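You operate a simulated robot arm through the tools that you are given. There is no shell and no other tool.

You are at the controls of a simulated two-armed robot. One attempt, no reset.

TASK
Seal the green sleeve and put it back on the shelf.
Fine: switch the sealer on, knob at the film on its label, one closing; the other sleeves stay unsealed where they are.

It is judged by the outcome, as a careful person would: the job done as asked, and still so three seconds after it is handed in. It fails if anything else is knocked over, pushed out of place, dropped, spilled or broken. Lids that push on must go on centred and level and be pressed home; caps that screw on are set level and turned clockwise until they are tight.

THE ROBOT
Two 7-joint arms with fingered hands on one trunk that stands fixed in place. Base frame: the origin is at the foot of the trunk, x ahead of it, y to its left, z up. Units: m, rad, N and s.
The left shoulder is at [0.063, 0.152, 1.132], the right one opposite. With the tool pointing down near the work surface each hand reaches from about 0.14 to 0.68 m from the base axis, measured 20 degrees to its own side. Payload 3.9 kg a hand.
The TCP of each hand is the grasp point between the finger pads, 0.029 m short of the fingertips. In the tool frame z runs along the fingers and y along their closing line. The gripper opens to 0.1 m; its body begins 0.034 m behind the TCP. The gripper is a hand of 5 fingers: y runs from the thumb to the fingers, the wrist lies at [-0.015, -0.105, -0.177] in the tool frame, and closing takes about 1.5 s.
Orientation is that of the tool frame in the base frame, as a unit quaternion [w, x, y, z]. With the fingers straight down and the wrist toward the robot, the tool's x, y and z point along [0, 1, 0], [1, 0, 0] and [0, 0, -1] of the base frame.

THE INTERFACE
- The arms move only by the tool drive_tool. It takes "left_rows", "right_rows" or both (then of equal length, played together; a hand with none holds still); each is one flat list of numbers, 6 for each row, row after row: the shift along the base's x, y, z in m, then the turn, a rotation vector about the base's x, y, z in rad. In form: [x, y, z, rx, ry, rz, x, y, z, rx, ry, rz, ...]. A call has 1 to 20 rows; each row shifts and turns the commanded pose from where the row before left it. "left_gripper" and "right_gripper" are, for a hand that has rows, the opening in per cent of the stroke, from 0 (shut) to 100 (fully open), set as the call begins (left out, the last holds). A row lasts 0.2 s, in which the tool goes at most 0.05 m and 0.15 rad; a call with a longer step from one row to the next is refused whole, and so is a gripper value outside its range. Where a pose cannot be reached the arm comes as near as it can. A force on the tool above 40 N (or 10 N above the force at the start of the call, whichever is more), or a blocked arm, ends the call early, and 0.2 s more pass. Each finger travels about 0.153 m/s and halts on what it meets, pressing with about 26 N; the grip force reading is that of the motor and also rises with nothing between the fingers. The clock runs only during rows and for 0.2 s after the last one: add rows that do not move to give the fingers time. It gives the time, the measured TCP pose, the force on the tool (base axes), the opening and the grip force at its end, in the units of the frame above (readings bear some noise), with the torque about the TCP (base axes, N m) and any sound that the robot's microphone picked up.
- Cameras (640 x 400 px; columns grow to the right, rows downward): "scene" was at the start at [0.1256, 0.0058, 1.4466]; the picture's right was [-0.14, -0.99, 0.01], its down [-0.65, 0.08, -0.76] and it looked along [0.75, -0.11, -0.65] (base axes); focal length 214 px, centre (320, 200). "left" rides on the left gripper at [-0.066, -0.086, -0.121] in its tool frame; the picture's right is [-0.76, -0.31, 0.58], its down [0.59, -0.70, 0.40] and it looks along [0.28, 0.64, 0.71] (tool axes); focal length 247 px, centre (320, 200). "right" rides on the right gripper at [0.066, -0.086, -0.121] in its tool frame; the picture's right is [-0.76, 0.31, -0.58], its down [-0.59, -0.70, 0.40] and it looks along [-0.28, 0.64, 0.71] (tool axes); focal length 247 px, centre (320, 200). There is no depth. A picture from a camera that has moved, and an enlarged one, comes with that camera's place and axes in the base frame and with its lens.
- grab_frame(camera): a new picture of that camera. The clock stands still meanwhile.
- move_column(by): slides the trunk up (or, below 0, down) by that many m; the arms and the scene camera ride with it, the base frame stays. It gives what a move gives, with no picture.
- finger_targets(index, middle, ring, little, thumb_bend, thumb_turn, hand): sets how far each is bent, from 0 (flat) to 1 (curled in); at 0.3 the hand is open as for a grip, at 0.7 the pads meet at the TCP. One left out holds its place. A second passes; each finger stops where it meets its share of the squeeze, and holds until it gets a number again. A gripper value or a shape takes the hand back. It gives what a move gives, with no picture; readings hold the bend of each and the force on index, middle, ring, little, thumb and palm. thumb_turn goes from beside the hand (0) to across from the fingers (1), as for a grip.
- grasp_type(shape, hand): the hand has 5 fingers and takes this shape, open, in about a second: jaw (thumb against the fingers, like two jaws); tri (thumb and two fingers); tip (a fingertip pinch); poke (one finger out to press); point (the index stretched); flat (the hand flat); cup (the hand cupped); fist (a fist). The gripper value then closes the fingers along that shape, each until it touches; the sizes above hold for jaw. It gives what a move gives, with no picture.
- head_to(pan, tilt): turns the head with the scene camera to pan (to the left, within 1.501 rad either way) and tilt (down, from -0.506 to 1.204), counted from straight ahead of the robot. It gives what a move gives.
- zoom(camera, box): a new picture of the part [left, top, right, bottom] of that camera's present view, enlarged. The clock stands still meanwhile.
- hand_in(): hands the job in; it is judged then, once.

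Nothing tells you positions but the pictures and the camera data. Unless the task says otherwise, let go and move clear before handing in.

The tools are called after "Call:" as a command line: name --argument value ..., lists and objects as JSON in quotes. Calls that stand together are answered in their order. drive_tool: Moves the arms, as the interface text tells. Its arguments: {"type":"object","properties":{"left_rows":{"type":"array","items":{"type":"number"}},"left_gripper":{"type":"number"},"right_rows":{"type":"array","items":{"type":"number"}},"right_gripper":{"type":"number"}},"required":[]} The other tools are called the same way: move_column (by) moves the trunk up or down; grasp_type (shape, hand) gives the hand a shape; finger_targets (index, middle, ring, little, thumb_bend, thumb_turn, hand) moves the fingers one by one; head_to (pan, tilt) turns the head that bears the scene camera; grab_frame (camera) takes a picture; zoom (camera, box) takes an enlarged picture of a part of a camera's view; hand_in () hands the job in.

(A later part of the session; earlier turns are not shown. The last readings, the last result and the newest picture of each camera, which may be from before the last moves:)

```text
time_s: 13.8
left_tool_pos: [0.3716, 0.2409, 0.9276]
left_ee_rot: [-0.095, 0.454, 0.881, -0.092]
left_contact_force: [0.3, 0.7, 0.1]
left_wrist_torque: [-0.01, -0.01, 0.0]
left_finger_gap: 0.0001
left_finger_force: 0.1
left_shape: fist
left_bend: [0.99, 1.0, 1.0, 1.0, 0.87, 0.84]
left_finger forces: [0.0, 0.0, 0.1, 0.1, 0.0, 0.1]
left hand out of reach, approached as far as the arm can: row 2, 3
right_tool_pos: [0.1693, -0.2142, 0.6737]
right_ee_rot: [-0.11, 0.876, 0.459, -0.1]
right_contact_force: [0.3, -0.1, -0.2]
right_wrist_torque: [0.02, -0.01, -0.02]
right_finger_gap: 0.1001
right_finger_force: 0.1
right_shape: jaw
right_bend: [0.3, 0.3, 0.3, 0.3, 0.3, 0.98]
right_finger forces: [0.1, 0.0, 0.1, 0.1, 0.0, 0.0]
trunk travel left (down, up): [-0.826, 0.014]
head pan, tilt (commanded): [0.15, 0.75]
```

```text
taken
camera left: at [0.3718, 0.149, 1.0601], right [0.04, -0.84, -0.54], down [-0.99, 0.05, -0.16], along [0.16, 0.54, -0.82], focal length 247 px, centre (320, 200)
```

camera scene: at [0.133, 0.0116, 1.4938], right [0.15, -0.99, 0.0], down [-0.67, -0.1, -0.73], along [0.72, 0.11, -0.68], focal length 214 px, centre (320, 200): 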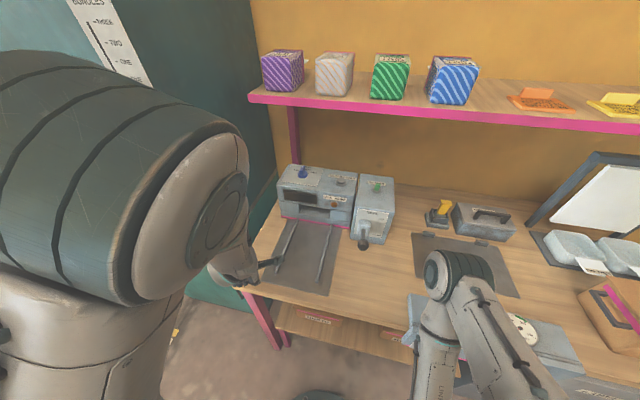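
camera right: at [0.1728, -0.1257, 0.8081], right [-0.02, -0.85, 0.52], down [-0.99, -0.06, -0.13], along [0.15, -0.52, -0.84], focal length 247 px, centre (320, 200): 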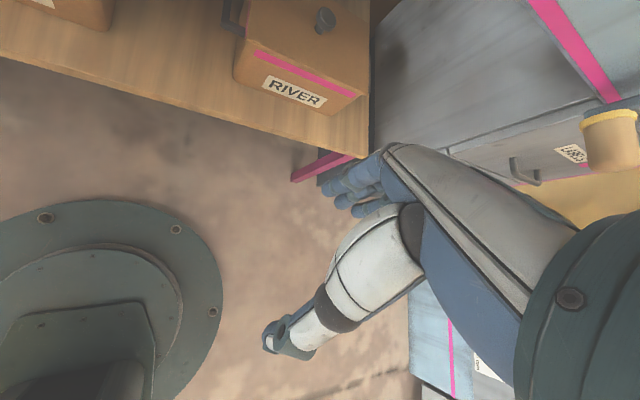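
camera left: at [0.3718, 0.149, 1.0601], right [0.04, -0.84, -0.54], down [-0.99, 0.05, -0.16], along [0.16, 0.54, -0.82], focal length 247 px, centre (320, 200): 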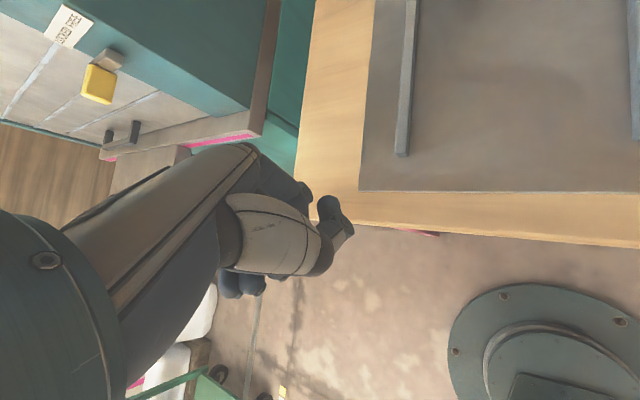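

The left hand is over the bench edge now. I'll raise it further while yawing and pitching it toward a forward-down pose over the pad.

Call:
drive_tool --left_rows '[0.01, -0.02, 0.035, 0, 0, -0.12, 0.01, -0.02, 0.035, 0, 0, -0.12, 0.01, -0.02, 0.035, 0, 0, -0.12, 0.01, -0.02, 0.03, 0, 0, -0.12, 0.01, -0.02, 0.03, 0, 0, -0.12]'

Call:
drive_tool --left_rows '[0.01, 0, 0.0, 0, -0.14, 0, 0.01, 0, 0.0, 0, -0.14, 0, 0.01, 0, 0.0, 0, -0.14, 0, 0.01, 0, 0.0, 0, -0.14, 0, 0.01, 0, 0, 0, -0.14, 0]'

Call:
grab_frame --camera "scene"

Call:
grab_frame --camera "left"

```text
time_s: 15.0
left_tool_pos: [0.3593, 0.1807, 0.9856]
left_ee_rot: [-0.162, 0.577, 0.783, -0.168]
left_contact_force: [-0.2, 1.8, 0.8]
left_wrist_torque: [-0.05, 0.0, 0.0]
left_finger_gap: 0.0
left_finger_force: 0.1
left_shape: fist
left_bend: [0.99, 1.0, 1.0, 1.0, 0.87, 0.84]
left_finger forces: [0.1, 0.1, 0.1, 0.1, 0.0, 0.0]
left hand out of reach, approached as far as the arm can: row 2, 3, 4, 5
right_tool_pos: [0.1706, -0.212, 0.6741]
right_ee_rot: [-0.108, 0.875, 0.46, -0.103]
right_contact_force: [0.4, 0.9, -0.8]
right_wrist_torque: [0.03, 0.0, 0.0]
right_finger_gap: 0.1001
right_finger_force: 0.0
right_shape: jaw
right_bend: [0.3, 0.3, 0.3, 0.3, 0.3, 0.98]
right_finger forces: [0.1, 0.0, 0.1, 0.0, 0.1, 0.0]
trunk travel left (down, up): [-0.826, 0.014]
head pan, tilt (commanded): [0.15, 0.75]
```

```text
time_s: 16.2
left_tool_pos: [0.4597, 0.1675, 0.9823]
left_ee_rot: [0.113, 0.599, 0.792, 0.042]
left_contact_force: [-0.2, -0.2, -0.1]
left_wrist_torque: [0.02, -0.02, 0.05]
left_finger_gap: 0.0002
left_finger_force: 0.1
left_shape: fist
left_bend: [0.99, 1.0, 1.0, 1.0, 0.87, 0.84]
left_finger forces: [0.0, 0.0, 0.0, 0.0, 0.1, 0.0]
left hand out of reach, approached as far as the arm can: row 2, 3, 4, 5
right_tool_pos: [0.1687, -0.2152, 0.674]
right_ee_rot: [-0.111, 0.876, 0.459, -0.101]
right_contact_force: [-0.1, -0.5, -0.2]
right_wrist_torque: [0.03, 0.0, 0.0]
right_finger_gap: 0.1001
right_finger_force: 0.0
right_shape: jaw
right_bend: [0.3, 0.3, 0.3, 0.3, 0.3, 0.98]
right_finger forces: [0.0, 0.0, 0.0, 0.0, 0.0, 0.0]
trunk travel left (down, up): [-0.826, 0.014]
head pan, tilt (commanded): [0.15, 0.75]
```

```text
taken
camera scene: at [0.1346, 0.011, 1.4937], right [0.15, -0.99, 0.0], down [-0.67, -0.1, -0.73], along [0.72, 0.11, -0.68], focal length 214 px, centre (320, 200)
```

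scene: 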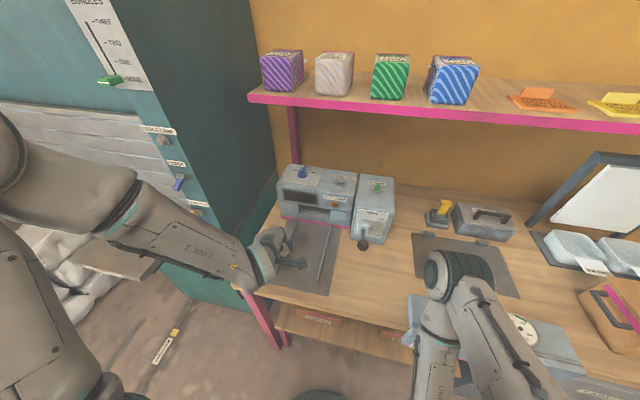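

```text
taken
camera left: at [0.3672, 0.0887, 1.0902], right [0.04, -0.85, -0.52], down [-0.72, 0.34, -0.61], along [0.69, 0.4, -0.6], focal length 247 px, centre (320, 200)
```

left: 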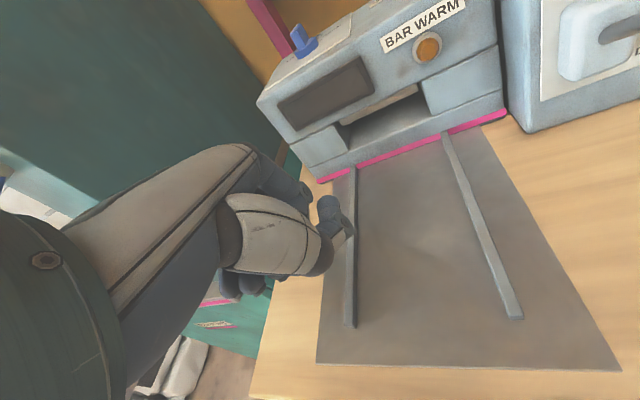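

The left wrist camera now sees the sealer well. I'll go up and forward, finishing the pitch toward 45° forward-down, to look at the knob and switch closely.

Call:
drive_tool --left_rows '[0.01, -0.01, 0.03, 0, -0.11, -0.056, 0.01, -0.01, 0.03, 0, -0.11, -0.056, 0.01, -0.01, 0.03, 0, -0.11, -0.056, 0.01, -0.01, 0.03, 0, -0.11, -0.056, 0.01, -0.01, 0.03, 0, -0.11, -0.056]'

Call:
grab_frame --camera "scene"

Call:
grab_frame --camera "left"

```text
time_s: 17.4
left_tool_pos: [0.5208, 0.1174, 1.1307]
left_ee_rot: [0.329, 0.668, 0.641, 0.187]
left_contact_force: [0.5, -0.4, -0.4]
left_wrist_torque: [-0.03, 0.01, 0.05]
left_finger_gap: 0.0
left_finger_force: 0.0
left_shape: fist
left_bend: [0.99, 1.0, 1.0, 1.0, 0.87, 0.84]
left_finger forces: [0.0, 0.0, 0.0, 0.1, 0.1, 0.0]
left hand out of reach, approached as far as the arm can: row 1, 2
right_tool_pos: [0.1687, -0.2145, 0.6743]
right_ee_rot: [-0.11, 0.875, 0.46, -0.102]
right_contact_force: [-1.3, 1.2, -0.6]
right_wrist_torque: [0.01, 0.03, -0.01]
right_finger_gap: 0.0998
right_finger_force: 0.1
right_shape: jaw
right_bend: [0.3, 0.3, 0.3, 0.3, 0.3, 0.98]
right_finger forces: [0.1, 0.1, 0.1, 0.0, 0.0, 0.1]
trunk travel left (down, up): [-0.826, 0.014]
head pan, tilt (commanded): [0.15, 0.75]
```

```text
taken
camera scene: at [0.1336, 0.0124, 1.4938], right [0.15, -0.99, 0.0], down [-0.67, -0.1, -0.73], along [0.72, 0.11, -0.68], focal length 214 px, centre (320, 200)
```

scene: 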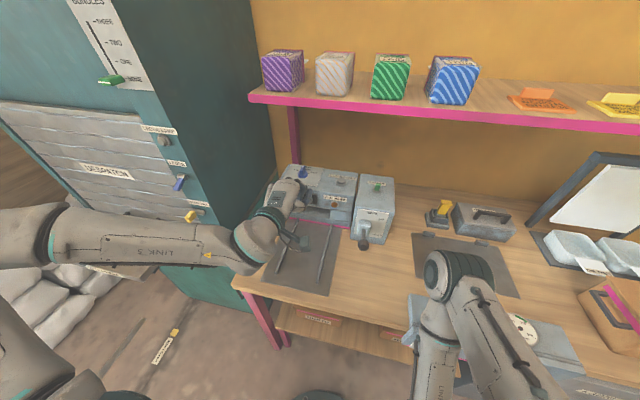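

```text
taken
camera left: at [0.3681, 0.0747, 1.1684], right [0.08, -0.87, -0.49], down [-0.18, 0.47, -0.86], along [0.98, 0.16, -0.12], focal length 247 px, centre (320, 200)
```

left: 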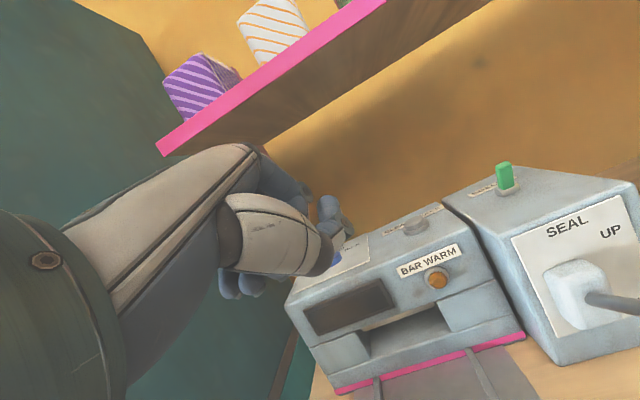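

Now I can see the switch box from the side. I'll zoom in on the toggle, lever and knob.

Call:
zoom --camera "left" --box '[440, 130, 600, 230]'

Call:
zoom --camera "left" --box '[480, 190, 640, 390]'

Call:
zoom --camera "left" --box '[280, 190, 500, 390]'

Call:
zoom --camera "scene" --box '[250, 150, 410, 250]'

```text
4.00 times, centred on (520, 180) of left
camera zoom: at [0.3681, 0.0747, 1.1684], right [0.08, -0.87, -0.49], down [-0.18, 0.47, -0.86], along [0.98, 0.16, -0.12], focal length 988 px, centre (-480, 280)
```

zoom: 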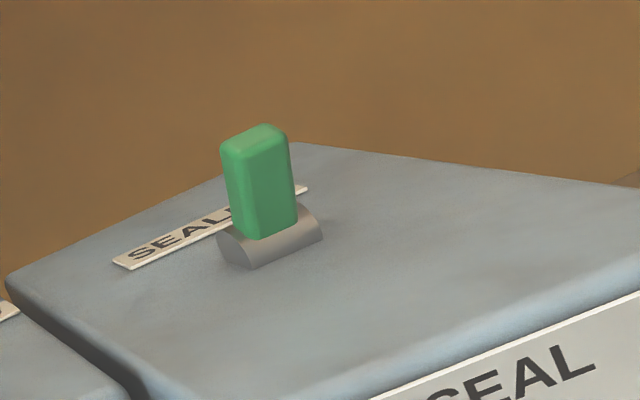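

```text
2.00 times, centred on (560, 290) of left
camera zoom: at [0.3681, 0.0747, 1.1684], right [0.08, -0.87, -0.49], down [-0.18, 0.47, -0.86], along [0.98, 0.16, -0.12], focal length 494 px, centre (-160, 20)
```

zoom: 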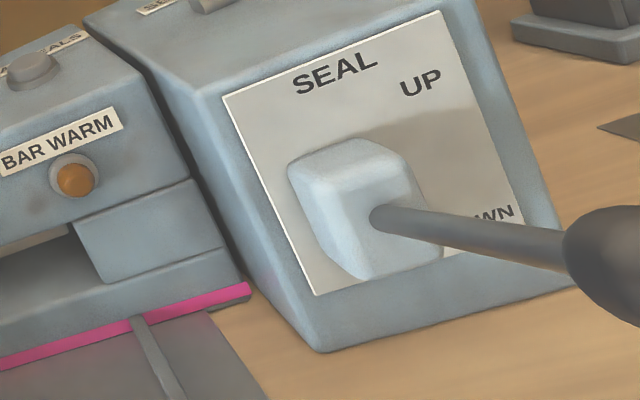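

```text
2.00 times, centred on (390, 290) of left
camera zoom: at [0.3681, 0.0747, 1.1684], right [0.08, -0.87, -0.49], down [-0.18, 0.47, -0.86], along [0.98, 0.16, -0.12], focal length 494 px, centre (180, 20)
```

zoom: 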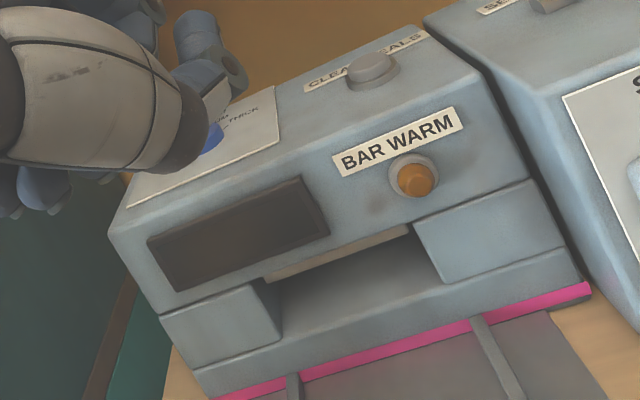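

```text
4.00 times, centred on (330, 200) of scene
camera zoom: at [0.1336, 0.0124, 1.4938], right [0.15, -0.99, 0.0], down [-0.67, -0.1, -0.73], along [0.72, 0.11, -0.68], focal length 858 px, centre (280, 200)
```

zoom: 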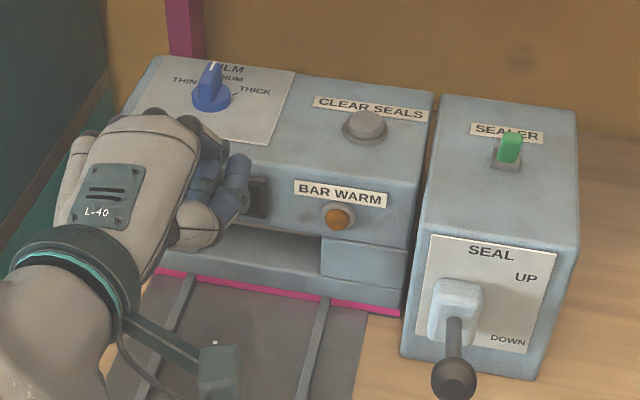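

The toggle leans toward the robot (off), and it must be pushed back. I'll set the left hand to the poke shape and look where the fingertip is.

Call:
drive_tool --left_rows '[-0.03, 0.0, 0.02, 0, 0, 0, -0.02, 0.0, 0.02, 0, 0, 0]'

Call:
grasp_type --hand "left" --shape "poke"

Call:
grab_frame --camera "left"

Call:
zoom --camera "scene" --box '[200, 150, 400, 275]'

```text
time_s: 18.0
left_tool_pos: [0.509, 0.1101, 1.1747]
left_ee_rot: [0.33, 0.669, 0.64, 0.186]
left_contact_force: [-0.2, 0.0, 0.3]
left_wrist_torque: [0.01, -0.01, 0.0]
left_finger_gap: 0.0001
left_finger_force: 0.0
left_shape: fist
left_bend: [0.99, 1.0, 1.0, 1.0, 0.87, 0.84]
left_finger forces: [0.0, 0.1, 0.0, 0.0, 0.0, 0.0]
left hand out of reach, approached as far as the arm can: row 1, 2
right_tool_pos: [0.1691, -0.2145, 0.6726]
right_ee_rot: [-0.109, 0.876, 0.459, -0.102]
right_contact_force: [0.0, -0.7, 0.4]
right_wrist_torque: [-0.01, -0.01, 0.0]
right_finger_gap: 0.1
right_finger_force: 0.1
right_shape: jaw
right_bend: [0.3, 0.3, 0.3, 0.3, 0.3, 0.98]
right_finger forces: [0.0, 0.0, 0.0, 0.0, 0.0, 0.1]
trunk travel left (down, up): [-0.826, 0.014]
head pan, tilt (commanded): [0.15, 0.75]
```

```text
time_s: 18.9
left_tool_pos: [0.5096, 0.1105, 1.174]
left_ee_rot: [0.329, 0.669, 0.641, 0.186]
left_contact_force: [1.0, 0.2, 1.1]
left_wrist_torque: [0.04, -0.02, -0.02]
left_finger_gap: 0.0
left_finger_force: 0.2
left_shape: poke
left_bend: [0.74, 0.7, 0.99, 0.99, 1.0, 0.88]
left_finger forces: [0.1, 0.1, 0.1, 0.0, 0.1, 0.0]
right_tool_pos: [0.169, -0.215, 0.6733]
right_ee_rot: [-0.111, 0.876, 0.458, -0.101]
right_contact_force: [1.0, -0.3, -0.5]
right_wrist_torque: [0.01, 0.01, 0.01]
right_finger_gap: 0.1001
right_finger_force: 0.1
right_shape: jaw
right_bend: [0.3, 0.3, 0.3, 0.3, 0.3, 0.98]
right_finger forces: [0.0, 0.0, 0.1, 0.0, 0.0, 0.1]
trunk travel left (down, up): [-0.826, 0.014]
head pan, tilt (commanded): [0.15, 0.75]
```

```text
taken
camera left: at [0.358, 0.0673, 1.2133], right [0.08, -0.87, -0.49], down [-0.19, 0.47, -0.86], along [0.98, 0.16, -0.12], focal length 247 px, centre (320, 200)
```

left: 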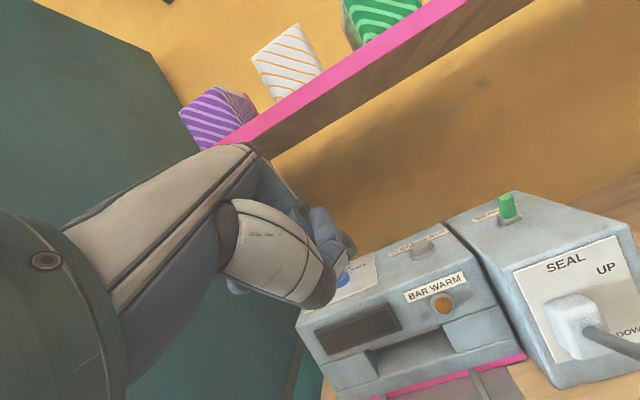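

```text
3.20 times, centred on (300, 212) of scene
camera zoom: at [0.1338, 0.0129, 1.4938], right [0.15, -0.99, 0.0], down [-0.67, -0.1, -0.73], along [0.72, 0.11, -0.68], focal length 686 px, centre (384, 160)
```

zoom: 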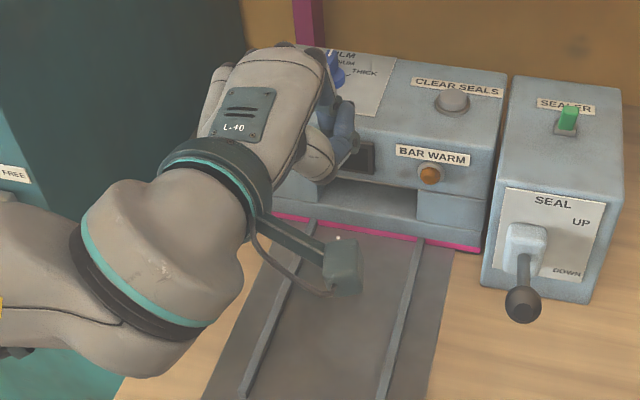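

The poke posture works but the hand stands high. I'll test whether the left wrist can roll so the closing line runs along base y (needed to grip the sleeve by its sides).

Call:
drive_tool --left_rows '[0, 0, 0.005, 0.0957, -0.0288, -0.1024, 0, 0, 0.005, 0.0957, -0.0288, -0.1024, 0, 0, 0, 0.0957, -0.0288, -0.1024, 0, 0, 0, 0.0957, -0.0288, -0.1024, 0, 0, 0, 0.0957, -0.0288, -0.1024]'

Call:
drive_tool --left_rows '[0, 0, 0, 0.0957, -0.0288, -0.1024, 0, 0, 0, 0.0957, -0.0288, -0.1024, 0, 0, 0, 0.0957, -0.0288, -0.1024, 0, 0, 0, 0.0957, -0.0288, -0.1024, 0, 0, 0, 0.0957, -0.0288, -0.1024, 0, 0, 0, 0.0957, -0.0288, -0.1024]'

Call:
grab_frame --camera "scene"

Call:
grab_frame --camera "left"

```text
time_s: 20.1
left_tool_pos: [0.5089, 0.1106, 1.1848]
left_ee_rot: [0.245, 0.851, 0.365, 0.288]
left_contact_force: [1.0, -1.1, 0.4]
left_wrist_torque: [0.02, 0.01, 0.0]
left_finger_gap: 0.0001
left_finger_force: 0.1
left_shape: poke
left_bend: [0.73, 0.7, 0.99, 0.99, 1.0, 0.86]
left_finger forces: [0.0, 0.0, 0.0, 0.0, 0.0, 0.0]
right_tool_pos: [0.1689, -0.2141, 0.6736]
right_ee_rot: [-0.11, 0.876, 0.459, -0.102]
right_contact_force: [0.0, 0.4, 0.5]
right_wrist_torque: [0.0, -0.02, 0.01]
right_finger_gap: 0.1001
right_finger_force: 0.0
right_shape: jaw
right_bend: [0.3, 0.3, 0.3, 0.3, 0.3, 0.98]
right_finger forces: [0.0, 0.0, 0.0, 0.0, 0.0, 0.0]
trunk travel left (down, up): [-0.826, 0.014]
head pan, tilt (commanded): [0.15, 0.75]
```

```text
time_s: 21.5
left_tool_pos: [0.5105, 0.1087, 1.1852]
left_ee_rot: [0.101, 0.926, -0.022, 0.364]
left_contact_force: [-0.4, -0.4, 0.1]
left_wrist_torque: [0.05, -0.01, 0.03]
left_finger_gap: 0.0001
left_finger_force: 0.0
left_shape: poke
left_bend: [0.73, 0.7, 0.99, 0.99, 1.0, 0.88]
left_finger forces: [0.1, 0.0, 0.0, 0.0, 0.0, 0.0]
right_tool_pos: [0.1699, -0.214, 0.6741]
right_ee_rot: [-0.109, 0.876, 0.46, -0.102]
right_contact_force: [0.4, -0.7, -0.4]
right_wrist_torque: [-0.04, 0.0, 0.04]
right_finger_gap: 0.1
right_finger_force: 0.0
right_shape: jaw
right_bend: [0.3, 0.3, 0.3, 0.3, 0.3, 0.98]
right_finger forces: [0.0, 0.0, 0.0, 0.0, 0.0, 0.1]
trunk travel left (down, up): [-0.826, 0.014]
head pan, tilt (commanded): [0.15, 0.75]
```

```text
taken
camera scene: at [0.1346, 0.0134, 1.4937], right [0.15, -0.99, 0.0], down [-0.67, -0.1, -0.73], along [0.72, 0.11, -0.68], focal length 214 px, centre (320, 200)
```

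scene: 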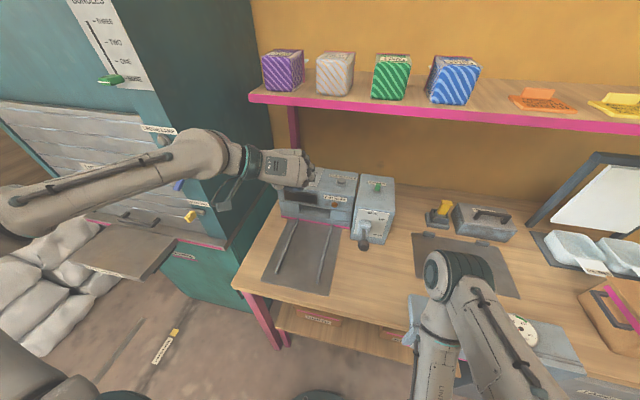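

```text
taken
camera left: at [0.3905, 0.2156, 1.2125], right [-0.14, 0.16, -0.98], down [0.78, 0.63, -0.01], along [0.61, -0.76, -0.21], focal length 247 px, centre (320, 200)
```

left: 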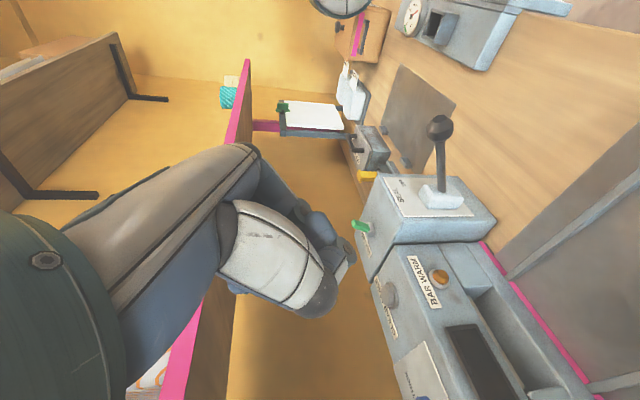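

The roll works without any reach limits and gives a good side view; the lever ball agrees with my estimate. I'll zoom on the fingers to see where the poking fingertip sits.

Call:
zoom --camera "left" --box '[200, 140, 420, 330]'

Call:
zoom --camera "scene" --box '[220, 130, 380, 230]'

```text
2.11 times, centred on (310, 235) of left
camera zoom: at [0.3905, 0.2156, 1.2125], right [-0.14, 0.16, -0.98], down [0.78, 0.63, -0.01], along [0.61, -0.76, -0.21], focal length 520 px, centre (341, 126)
```

zoom: 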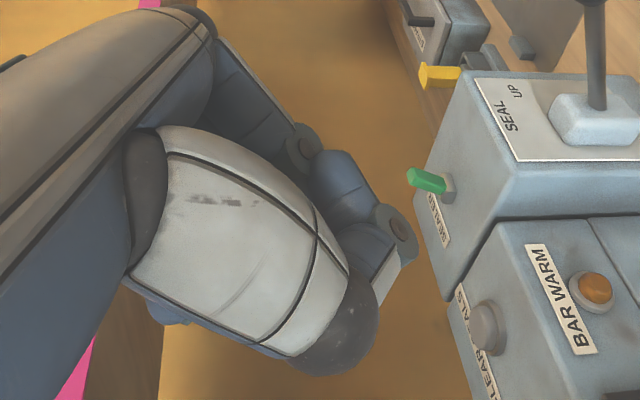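

```text
4.00 times, centred on (300, 180) of scene
camera zoom: at [0.1346, 0.0134, 1.4937], right [0.15, -0.99, 0.0], down [-0.67, -0.1, -0.73], along [0.72, 0.11, -0.68], focal length 858 px, centre (400, 280)
```

zoom: 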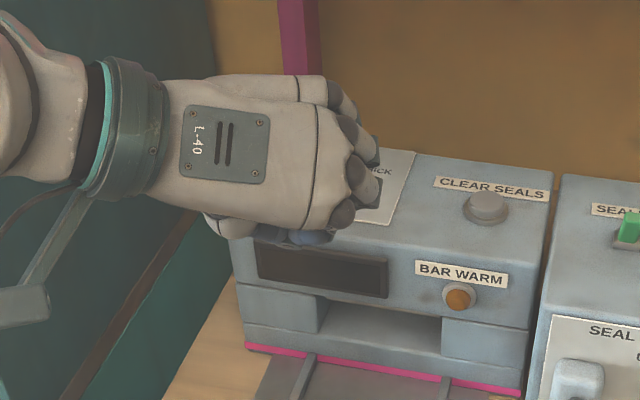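

The fingers are more curled than I'd like, so I'll set them one by one: index at pinch bend, the rest curled away, then view it.

Call:
finger_targets --hand "left" --index 0.5 --middle 1.0 --ring 1.0 --little 1.0 --thumb_bend 0.9 --thumb_turn 0.5

Call:
zoom --camera "left" --box '[200, 140, 460, 330]'

Call:
zoom --camera "scene" --box '[220, 130, 380, 230]'

```text
time_s: 22.5
left_tool_pos: [0.5093, 0.1088, 1.1853]
left_ee_rot: [0.102, 0.926, -0.021, 0.363]
left_contact_force: [-0.3, 0.4, -0.3]
left_wrist_torque: [0.01, -0.01, 0.01]
left_finger_gap: 0.0311
left_finger_force: 0.0
left_shape: fingers
left_bend: [0.5, 1.0, 1.0, 1.0, 0.9, 0.51]
left_finger forces: [0.0, 0.0, 0.0, 0.0, 0.0, 0.0]
right_tool_pos: [0.1694, -0.2141, 0.6738]
right_ee_rot: [-0.11, 0.875, 0.46, -0.102]
right_contact_force: [0.6, 0.6, 0.0]
right_wrist_torque: [-0.02, 0.01, -0.04]
right_finger_gap: 0.0999
right_finger_force: 0.0
right_shape: jaw
right_bend: [0.3, 0.3, 0.3, 0.3, 0.3, 0.98]
right_finger forces: [0.1, 0.0, 0.0, 0.0, 0.0, 0.0]
trunk travel left (down, up): [-0.826, 0.014]
head pan, tilt (commanded): [0.15, 0.75]
```

```text
2.11 times, centred on (330, 235) of left
camera zoom: at [0.3898, 0.2151, 1.2127], right [-0.14, 0.16, -0.98], down [0.78, 0.63, -0.01], along [0.61, -0.76, -0.21], focal length 520 px, centre (299, 126)
```

zoom: 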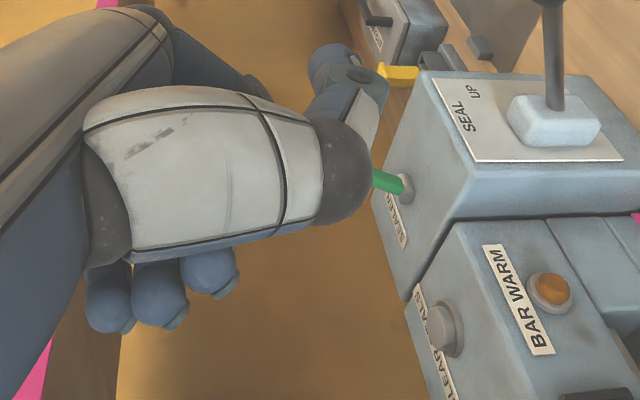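

```text
4.00 times, centred on (300, 180) of scene
camera zoom: at [0.1339, 0.0131, 1.4938], right [0.15, -0.99, 0.0], down [-0.67, -0.1, -0.73], along [0.72, 0.11, -0.68], focal length 858 px, centre (400, 280)
```

zoom: 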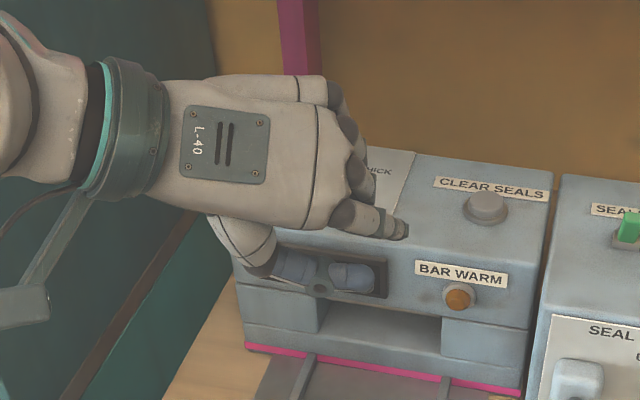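

The index now reaches below the other fingers. I'll move the hand over to in front of the SEALER switch, staying above the box, and check.

Call:
drive_tool --left_rows '[0.018, -0.033, -0.005, 0, 0, 0, 0.018, -0.033, -0.005, 0, 0, 0, 0.018, -0.033, -0.005, 0, 0, 0, 0.018, -0.033, -0.005, 0, 0, 0, 0.018, -0.034, -0.005, 0, 0, 0]'

Call:
zoom --camera "scene" --box '[260, 120, 420, 260]'

Call:
grab_frame --camera "left"

Call:
grab_frame --camera "scene"

```text
time_s: 23.7
left_tool_pos: [0.599, -0.0617, 1.157]
left_ee_rot: [0.102, 0.926, -0.022, 0.362]
left_contact_force: [-0.8, -0.3, 0.6]
left_wrist_torque: [0.0, 0.03, -0.02]
left_finger_gap: 0.0311
left_finger_force: 0.0
left_shape: fingers
left_bend: [0.5, 1.0, 1.0, 1.0, 0.9, 0.51]
left_finger forces: [0.0, 0.1, 0.0, 0.1, 0.0, 0.1]
right_tool_pos: [0.1705, -0.2151, 0.6738]
right_ee_rot: [-0.11, 0.876, 0.459, -0.101]
right_contact_force: [0.4, 1.3, 0.2]
right_wrist_torque: [0.02, 0.0, 0.0]
right_finger_gap: 0.1002
right_finger_force: 0.0
right_shape: jaw
right_bend: [0.3, 0.3, 0.3, 0.3, 0.3, 0.98]
right_finger forces: [0.0, 0.0, 0.1, 0.0, 0.0, 0.1]
trunk travel left (down, up): [-0.826, 0.014]
head pan, tilt (commanded): [0.15, 0.75]
```

```text
2.86 times, centred on (340, 190) of scene
camera zoom: at [0.1351, 0.0111, 1.4937], right [0.15, -0.99, 0.0], down [-0.68, -0.1, -0.73], along [0.72, 0.11, -0.68], focal length 613 px, centre (263, 229)
```

zoom: 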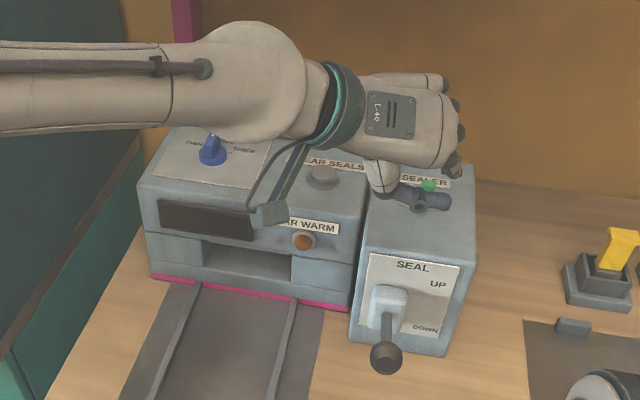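

```text
taken
camera left: at [0.48, 0.0453, 1.1849], right [-0.14, 0.16, -0.98], down [0.78, 0.63, -0.01], along [0.61, -0.76, -0.21], focal length 247 px, centre (320, 200)
```

left: 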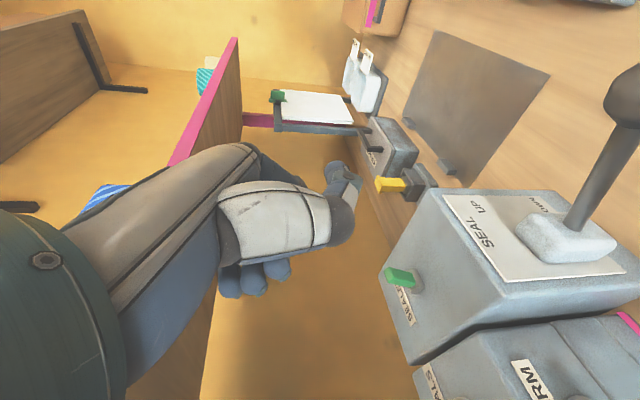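

```text
taken
camera scene: at [0.1351, 0.0111, 1.4937], right [0.15, -0.99, 0.0], down [-0.68, -0.1, -0.73], along [0.72, 0.11, -0.68], focal length 214 px, centre (320, 200)
```

scene: 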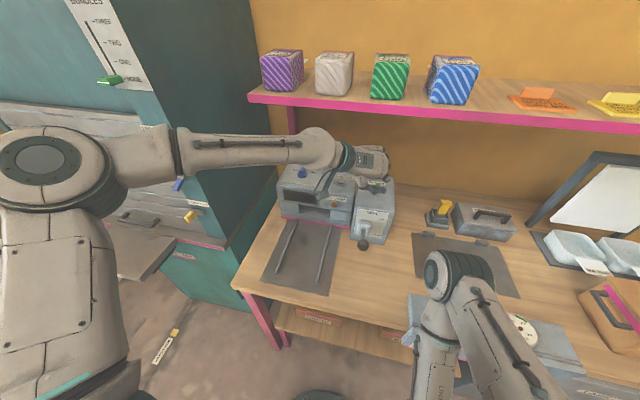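

The fingertip is just in front of and above the switch. I'll descend to switch height in front of it.

Call:
drive_tool --left_rows '[0.025, 0, -0.023, 0, 0, 0, 0.025, 0, -0.023, 0, 0, 0, 0.022, 0, -0.023, 0, 0, 0]'

Call:
zoom --camera "scene" --box '[320, 150, 420, 220]'

Call:
grab_frame --camera "left"

```text
time_s: 24.5
left_tool_pos: [0.6712, -0.0581, 1.0893]
left_ee_rot: [0.102, 0.926, -0.021, 0.362]
left_contact_force: [0.6, -0.5, -0.2]
left_wrist_torque: [0.02, 0.03, 0.02]
left_finger_gap: 0.0311
left_finger_force: 0.0
left_shape: fingers
left_bend: [0.5, 1.0, 1.0, 1.0, 0.9, 0.51]
left_finger forces: [0.0, 0.0, 0.2, 0.1, 0.0, 0.1]
right_tool_pos: [0.1714, -0.214, 0.6747]
right_ee_rot: [-0.11, 0.875, 0.46, -0.101]
right_contact_force: [-0.6, -1.0, -1.0]
right_wrist_torque: [0.02, 0.0, -0.01]
right_finger_gap: 0.0999
right_finger_force: 0.0
right_shape: jaw
right_bend: [0.3, 0.3, 0.3, 0.3, 0.3, 0.98]
right_finger forces: [0.0, 0.0, 0.0, 0.0, 0.1, 0.0]
trunk travel left (down, up): [-0.826, 0.014]
head pan, tilt (commanded): [0.15, 0.75]
```

```text
5.71 times, centred on (370, 185) of scene
camera zoom: at [0.1348, 0.0132, 1.4937], right [0.15, -0.99, 0.0], down [-0.67, -0.1, -0.73], along [0.72, 0.11, -0.68], focal length 1226 px, centre (34, 286)
```

zoom: 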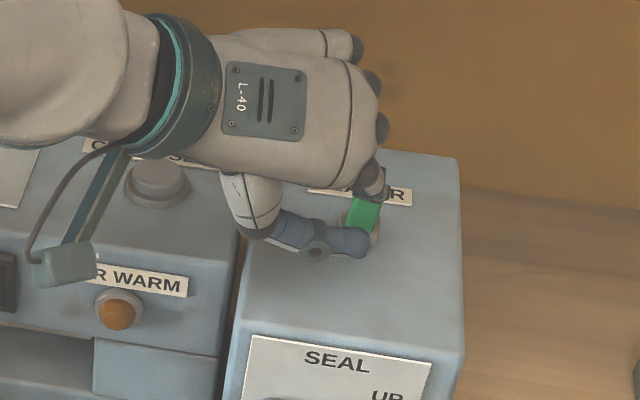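

```text
taken
camera left: at [0.5508, 0.0491, 1.1172], right [-0.14, 0.16, -0.98], down [0.78, 0.63, -0.01], along [0.61, -0.76, -0.21], focal length 247 px, centre (320, 200)
```

left: 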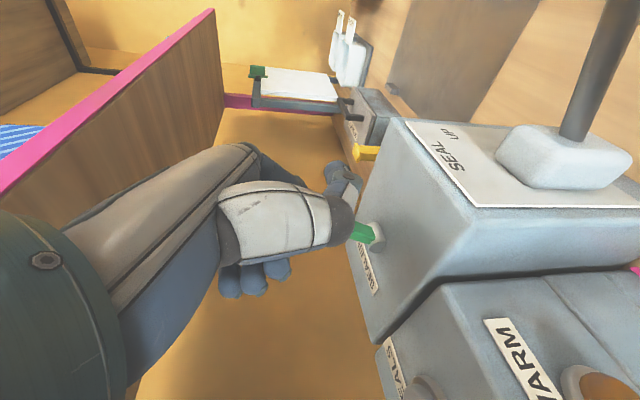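

I need to be sure which digit is in front of the toggle. I'll zoom in closely from both cameras.

Call:
zoom --camera "scene" --box '[350, 165, 398, 195]'

Call:
zoom --camera "left" --box '[290, 130, 418, 250]'

```text
13.33 times, centred on (374, 180) of scene
camera zoom: at [0.1348, 0.0132, 1.4937], right [0.15, -0.99, 0.0], down [-0.67, -0.1, -0.73], along [0.72, 0.11, -0.68], focal length 2860 px, centre (-400, 467)
```

zoom: 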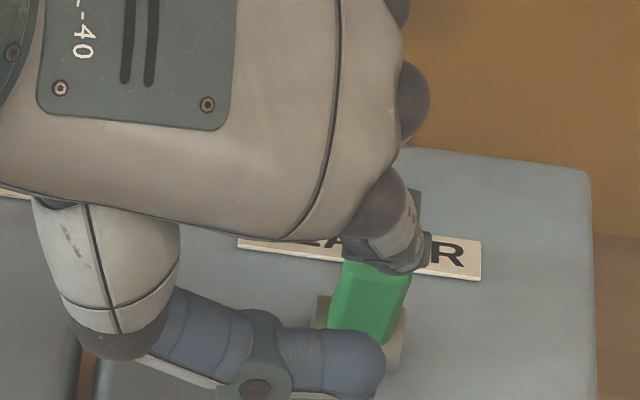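

```text
3.33 times, centred on (354, 190) of left
camera zoom: at [0.5508, 0.0491, 1.1172], right [-0.14, 0.16, -0.98], down [0.78, 0.63, -0.01], along [0.61, -0.76, -0.21], focal length 823 px, centre (207, 233)
```

zoom: 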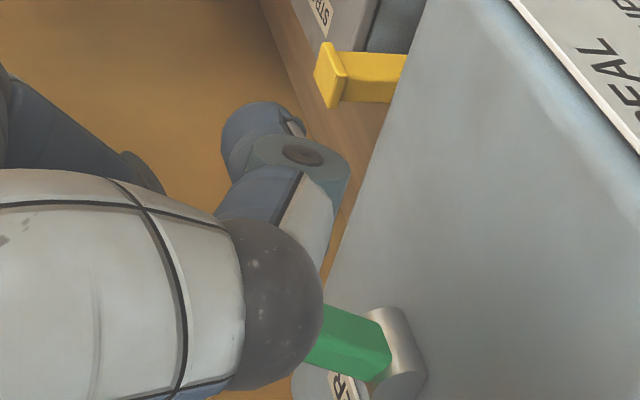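

The index runs along the scene camera's line of sight, and its tip is just above the front of the toggle at about (0.69, -0.10, 1.07). I'll back off, lower, and then push the toggle away from the robot.

Call:
drive_tool --left_rows '[-0.03, 0, 0, 0, 0, 0, 0, 0, -0.015, 0, 0, 0, 0, 0, -0.015, 0, 0, 0]'

Call:
zoom --camera "scene" --box '[350, 165, 398, 195]'

Call:
zoom --camera "left" --box '[260, 130, 420, 250]'

```text
time_s: 25.3
left_tool_pos: [0.641, -0.0569, 1.06]
left_ee_rot: [0.101, 0.926, -0.021, 0.363]
left_contact_force: [0.6, 0.9, 0.3]
left_wrist_torque: [0.03, -0.04, -0.03]
left_finger_gap: 0.0314
left_finger_force: 0.2
left_shape: fingers
left_bend: [0.5, 1.0, 1.0, 1.0, 0.9, 0.51]
left_finger forces: [0.0, 0.0, 0.0, 0.1, 0.0, 0.0]
right_tool_pos: [0.1702, -0.2147, 0.6737]
right_ee_rot: [-0.11, 0.875, 0.459, -0.102]
right_contact_force: [0.0, 0.4, 0.8]
right_wrist_torque: [0.04, -0.01, 0.01]
right_finger_gap: 0.1001
right_finger_force: 0.0
right_shape: jaw
right_bend: [0.3, 0.3, 0.3, 0.3, 0.3, 0.98]
right_finger forces: [0.0, 0.0, 0.0, 0.1, 0.1, 0.0]
trunk travel left (down, up): [-0.826, 0.014]
head pan, tilt (commanded): [0.15, 0.75]
```

```text
13.33 times, centred on (374, 180) of scene
camera zoom: at [0.1338, 0.0131, 1.4938], right [0.15, -0.99, 0.0], down [-0.67, -0.1, -0.73], along [0.72, 0.11, -0.68], focal length 2860 px, centre (-400, 467)
```

zoom: 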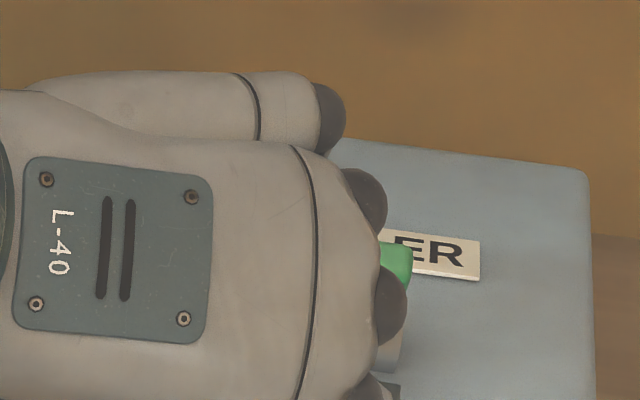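

```text
3.33 times, centred on (340, 190) of left
camera zoom: at [0.5202, 0.0493, 1.0871], right [-0.14, 0.16, -0.98], down [0.78, 0.63, -0.01], along [0.61, -0.76, -0.21], focal length 823 px, centre (253, 233)
```

zoom: 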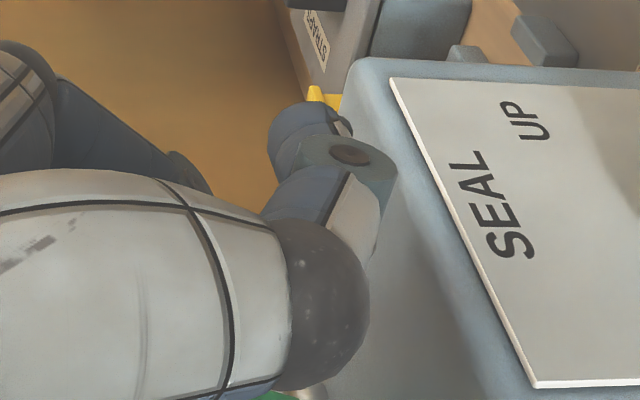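

The fingertip is now in front of the toggle at its height. I push forward in small steps.

Call:
drive_tool --left_rows '[0.02, 0, 0, 0, 0, 0, 0.02, 0, 0, 0, 0, 0, 0.02, 0, 0, 0, 0, 0]'

Call:
grab_frame --camera "left"

Call:
zoom --camera "scene" --box '[270, 150, 430, 250]'

```text
time_s: 26.1
left_tool_pos: [0.7013, -0.0572, 1.0588]
left_ee_rot: [0.101, 0.926, -0.021, 0.362]
left_contact_force: [-2.6, 0.4, 0.2]
left_wrist_torque: [-0.06, 0.0, -0.13]
left_finger_gap: 0.0313
left_finger_force: 1.6
left_shape: fingers
left_bend: [0.5, 1.0, 1.0, 1.0, 0.9, 0.51]
left_finger forces: [3.3, 0.0, 0.0, 0.1, 0.0, 0.0]
right_tool_pos: [0.1704, -0.2146, 0.6734]
right_ee_rot: [-0.11, 0.876, 0.459, -0.101]
right_contact_force: [-1.3, 0.1, -0.1]
right_wrist_torque: [-0.01, -0.02, -0.04]
right_finger_gap: 0.1002
right_finger_force: 0.0
right_shape: jaw
right_bend: [0.3, 0.3, 0.3, 0.3, 0.3, 0.98]
right_finger forces: [0.0, 0.1, 0.0, 0.1, 0.0, 0.0]
trunk travel left (down, up): [-0.826, 0.014]
head pan, tilt (commanded): [0.15, 0.75]
heard: click
```

```text
taken
camera left: at [0.5817, 0.049, 1.0866], right [-0.14, 0.16, -0.98], down [0.78, 0.63, -0.01], along [0.61, -0.76, -0.21], focal length 247 px, centre (320, 200)
```

left: 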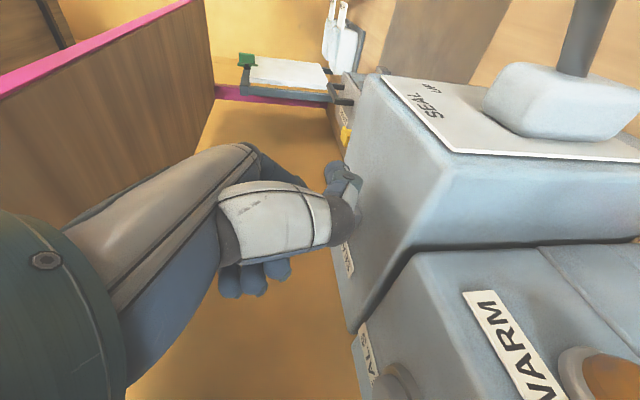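

```text
4.00 times, centred on (350, 200) of scene
camera zoom: at [0.135, 0.0127, 1.4937], right [0.15, -0.99, 0.0], down [-0.67, -0.1, -0.73], along [0.72, 0.11, -0.68], focal length 858 px, centre (200, 200)
```

zoom: 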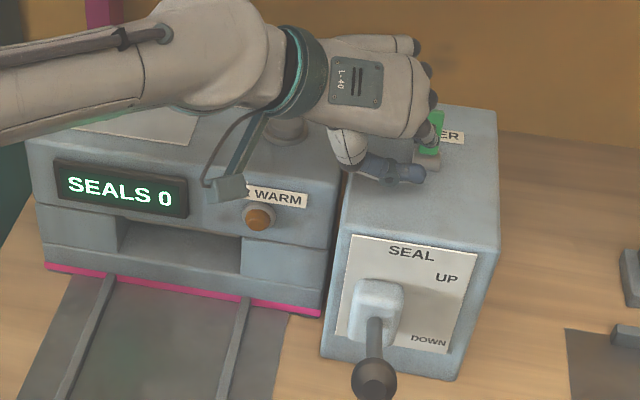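

A click, and the display reads "SEALS 0": the sealer is on. I'll back away from the switch and lift, then look at the knob.

Call:
drive_tool --left_rows '[-0.03, 0, 0, 0, 0, 0, -0.03, 0, 0.01, 0, 0, 0, -0.03, 0, 0.03, 0, 0, 0, -0.03, 0, 0.03, 0, 0, 0, -0.03, 0, 0.03, 0, 0, 0]'

Call:
grab_frame --camera "scene"

Call:
zoom --camera "scene" --box '[270, 150, 430, 250]'

Call:
zoom --camera "scene" --box '[275, 158, 331, 193]'

```text
time_s: 27.3
left_tool_pos: [0.55, -0.0566, 1.1618]
left_ee_rot: [0.101, 0.926, -0.022, 0.363]
left_contact_force: [0.2, 0.2, -0.3]
left_wrist_torque: [0.01, -0.03, -0.01]
left_finger_gap: 0.0314
left_finger_force: 0.1
left_shape: fingers
left_bend: [0.5, 1.0, 1.0, 1.0, 0.9, 0.51]
left_finger forces: [0.0, 0.0, 0.0, 0.0, 0.1, 0.1]
right_tool_pos: [0.1697, -0.2155, 0.6734]
right_ee_rot: [-0.11, 0.875, 0.46, -0.1]
right_contact_force: [-0.4, 0.1, 0.3]
right_wrist_torque: [-0.01, -0.01, 0.03]
right_finger_gap: 0.1
right_finger_force: 0.1
right_shape: jaw
right_bend: [0.3, 0.3, 0.3, 0.3, 0.3, 0.98]
right_finger forces: [0.0, 0.0, 0.0, 0.1, 0.1, 0.0]
trunk travel left (down, up): [-0.826, 0.014]
head pan, tilt (commanded): [0.15, 0.75]
```

```text
taken
camera scene: at [0.1315, 0.0127, 1.494], right [0.15, -0.99, 0.0], down [-0.67, -0.1, -0.73], along [0.72, 0.11, -0.68], focal length 214 px, centre (320, 200)
```

scene: 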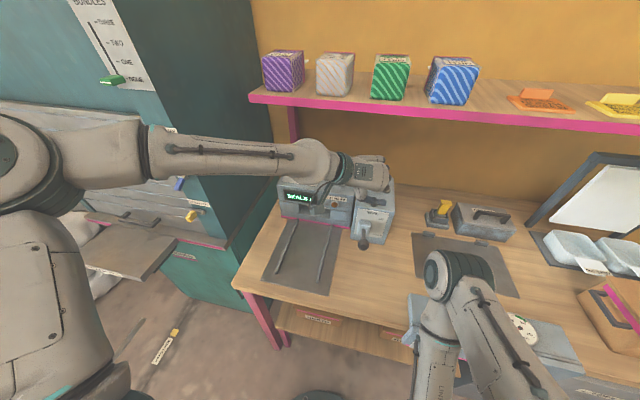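

```text
4.00 times, centred on (350, 200) of scene
camera zoom: at [0.1315, 0.0127, 1.494], right [0.15, -0.99, 0.0], down [-0.67, -0.1, -0.73], along [0.72, 0.11, -0.68], focal length 858 px, centre (200, 200)
```

zoom: 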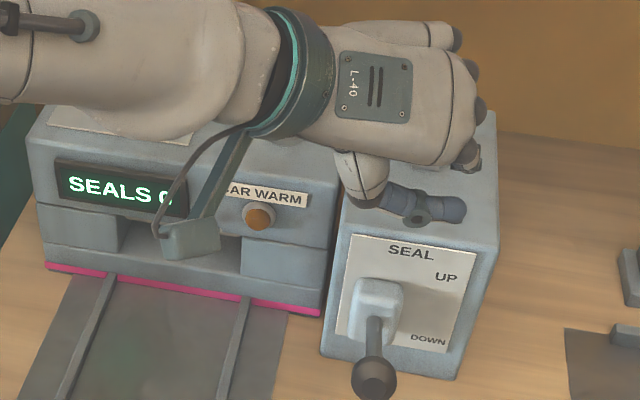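

```text
11.43 times, centred on (303, 176) of scene
camera zoom: at [0.1315, 0.0127, 1.494], right [0.15, -0.99, 0.0], down [-0.67, -0.1, -0.73], along [0.72, 0.11, -0.68], focal length 2451 px, centre (514, 480)
```

zoom: 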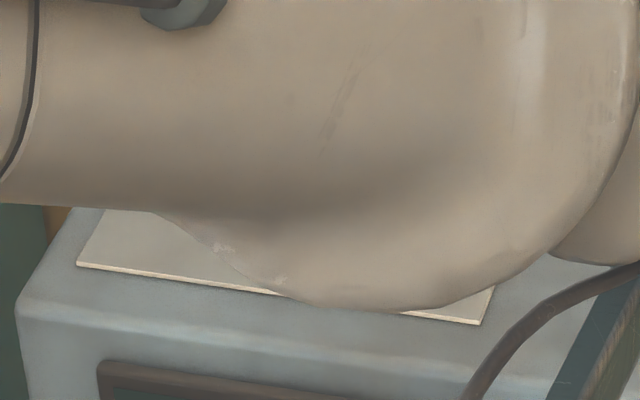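

The arm hides the knob from above, so I move the hand back-left to let both the wrist camera and the scene camera see the knob.

Call:
drive_tool --left_rows '[-0.02, 0.04, 0.005, 0, 0, 0, -0.02, 0.04, 0.005, 0, 0, 0, -0.02, 0.04, 0.005, 0, 0, 0, -0.015, 0.04, 0.005, 0, 0, 0, -0.015, 0.04, 0.0, 0, 0, 0, 0, 0.04, 0, 0, 0, 0, 0, 0.02, 0, 0, 0, 0]'

Call:
grab_frame --camera "left"

Call:
grab_frame --camera "scene"

Call:
zoom --camera "scene" --box '[270, 155, 350, 205]'

```text
time_s: 28.9
left_tool_pos: [0.4616, 0.2044, 1.1823]
left_ee_rot: [0.101, 0.926, -0.022, 0.363]
left_contact_force: [-0.3, 1.0, -0.4]
left_wrist_torque: [-0.02, -0.01, 0.01]
left_finger_gap: 0.0313
left_finger_force: 0.0
left_shape: fingers
left_bend: [0.5, 1.0, 1.0, 1.0, 0.9, 0.51]
left_finger forces: [0.1, 0.0, 0.0, 0.0, 0.1, 0.0]
right_tool_pos: [0.169, -0.2142, 0.6729]
right_ee_rot: [-0.11, 0.876, 0.459, -0.101]
right_contact_force: [-0.2, 0.0, 0.3]
right_wrist_torque: [-0.01, -0.01, 0.0]
right_finger_gap: 0.1
right_finger_force: 0.1
right_shape: jaw
right_bend: [0.3, 0.3, 0.3, 0.3, 0.3, 0.98]
right_finger forces: [0.0, 0.0, 0.0, 0.0, 0.0, 0.1]
trunk travel left (down, up): [-0.826, 0.014]
head pan, tilt (commanded): [0.15, 0.75]
```

```text
taken
camera left: at [0.3412, 0.3099, 1.2094], right [-0.14, 0.16, -0.98], down [0.78, 0.63, -0.01], along [0.61, -0.76, -0.21], focal length 247 px, centre (320, 200)
```

left: 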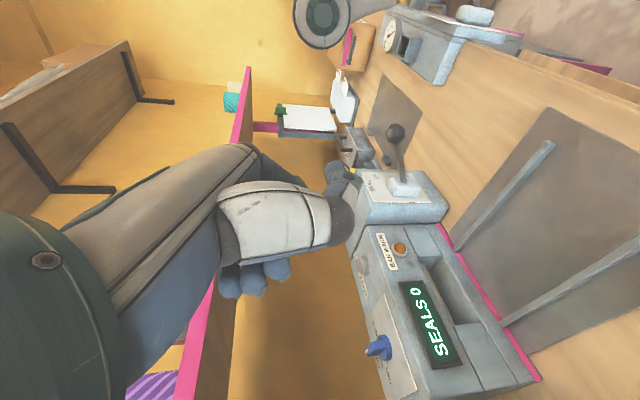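

```text
taken
camera scene: at [0.1333, 0.0132, 1.4938], right [0.15, -0.99, 0.0], down [-0.67, -0.1, -0.73], along [0.72, 0.11, -0.68], focal length 214 px, centre (320, 200)
```

scene: 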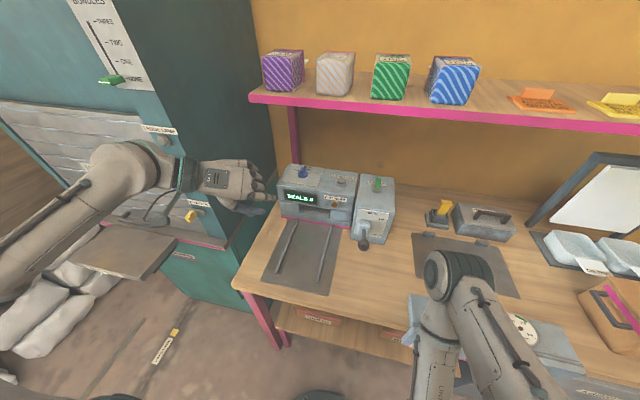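

```text
8.00 times, centred on (310, 180) of scene
camera zoom: at [0.1333, 0.0132, 1.4938], right [0.15, -0.99, 0.0], down [-0.67, -0.1, -0.73], along [0.72, 0.11, -0.68], focal length 1716 px, centre (400, 360)
```

zoom: 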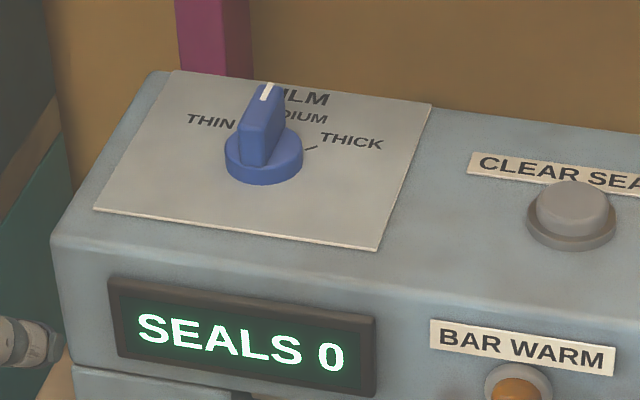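

The knob is now in clear view of both cameras. I'll zoom the wrist camera on it.

Call:
zoom --camera "left" --box '[340, 290, 440, 390]'

Call:
zoom --camera "scene" --box '[284, 160, 324, 185]'

```text
4.00 times, centred on (390, 340) of left
camera zoom: at [0.3412, 0.3099, 1.2094], right [-0.14, 0.16, -0.98], down [0.78, 0.63, -0.01], along [0.61, -0.76, -0.21], focal length 988 px, centre (40, -360)
```

zoom: 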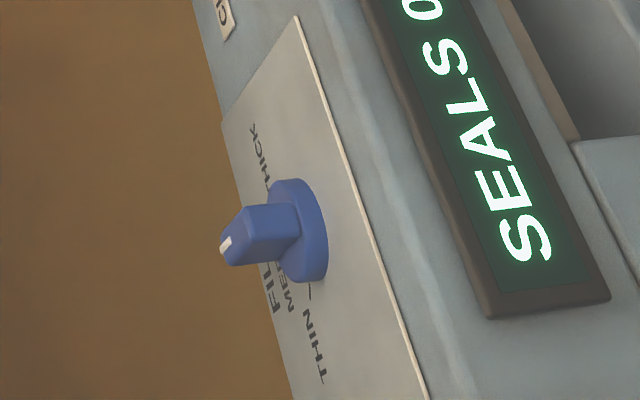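

```text
16.00 times, centred on (304, 172) of scene
camera zoom: at [0.1333, 0.0132, 1.4938], right [0.15, -0.99, 0.0], down [-0.67, -0.1, -0.73], along [0.72, 0.11, -0.68], focal length 3432 px, centre (576, 640)
```

zoom: 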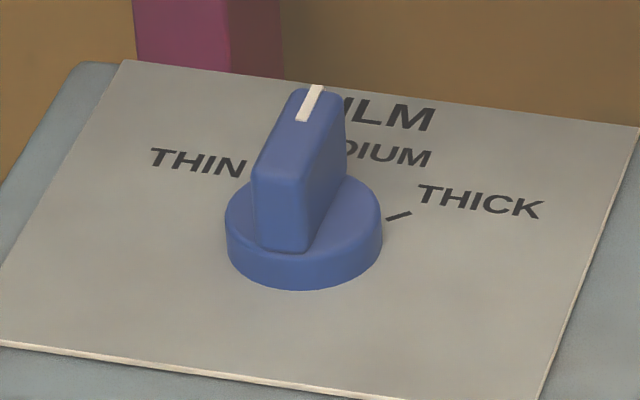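

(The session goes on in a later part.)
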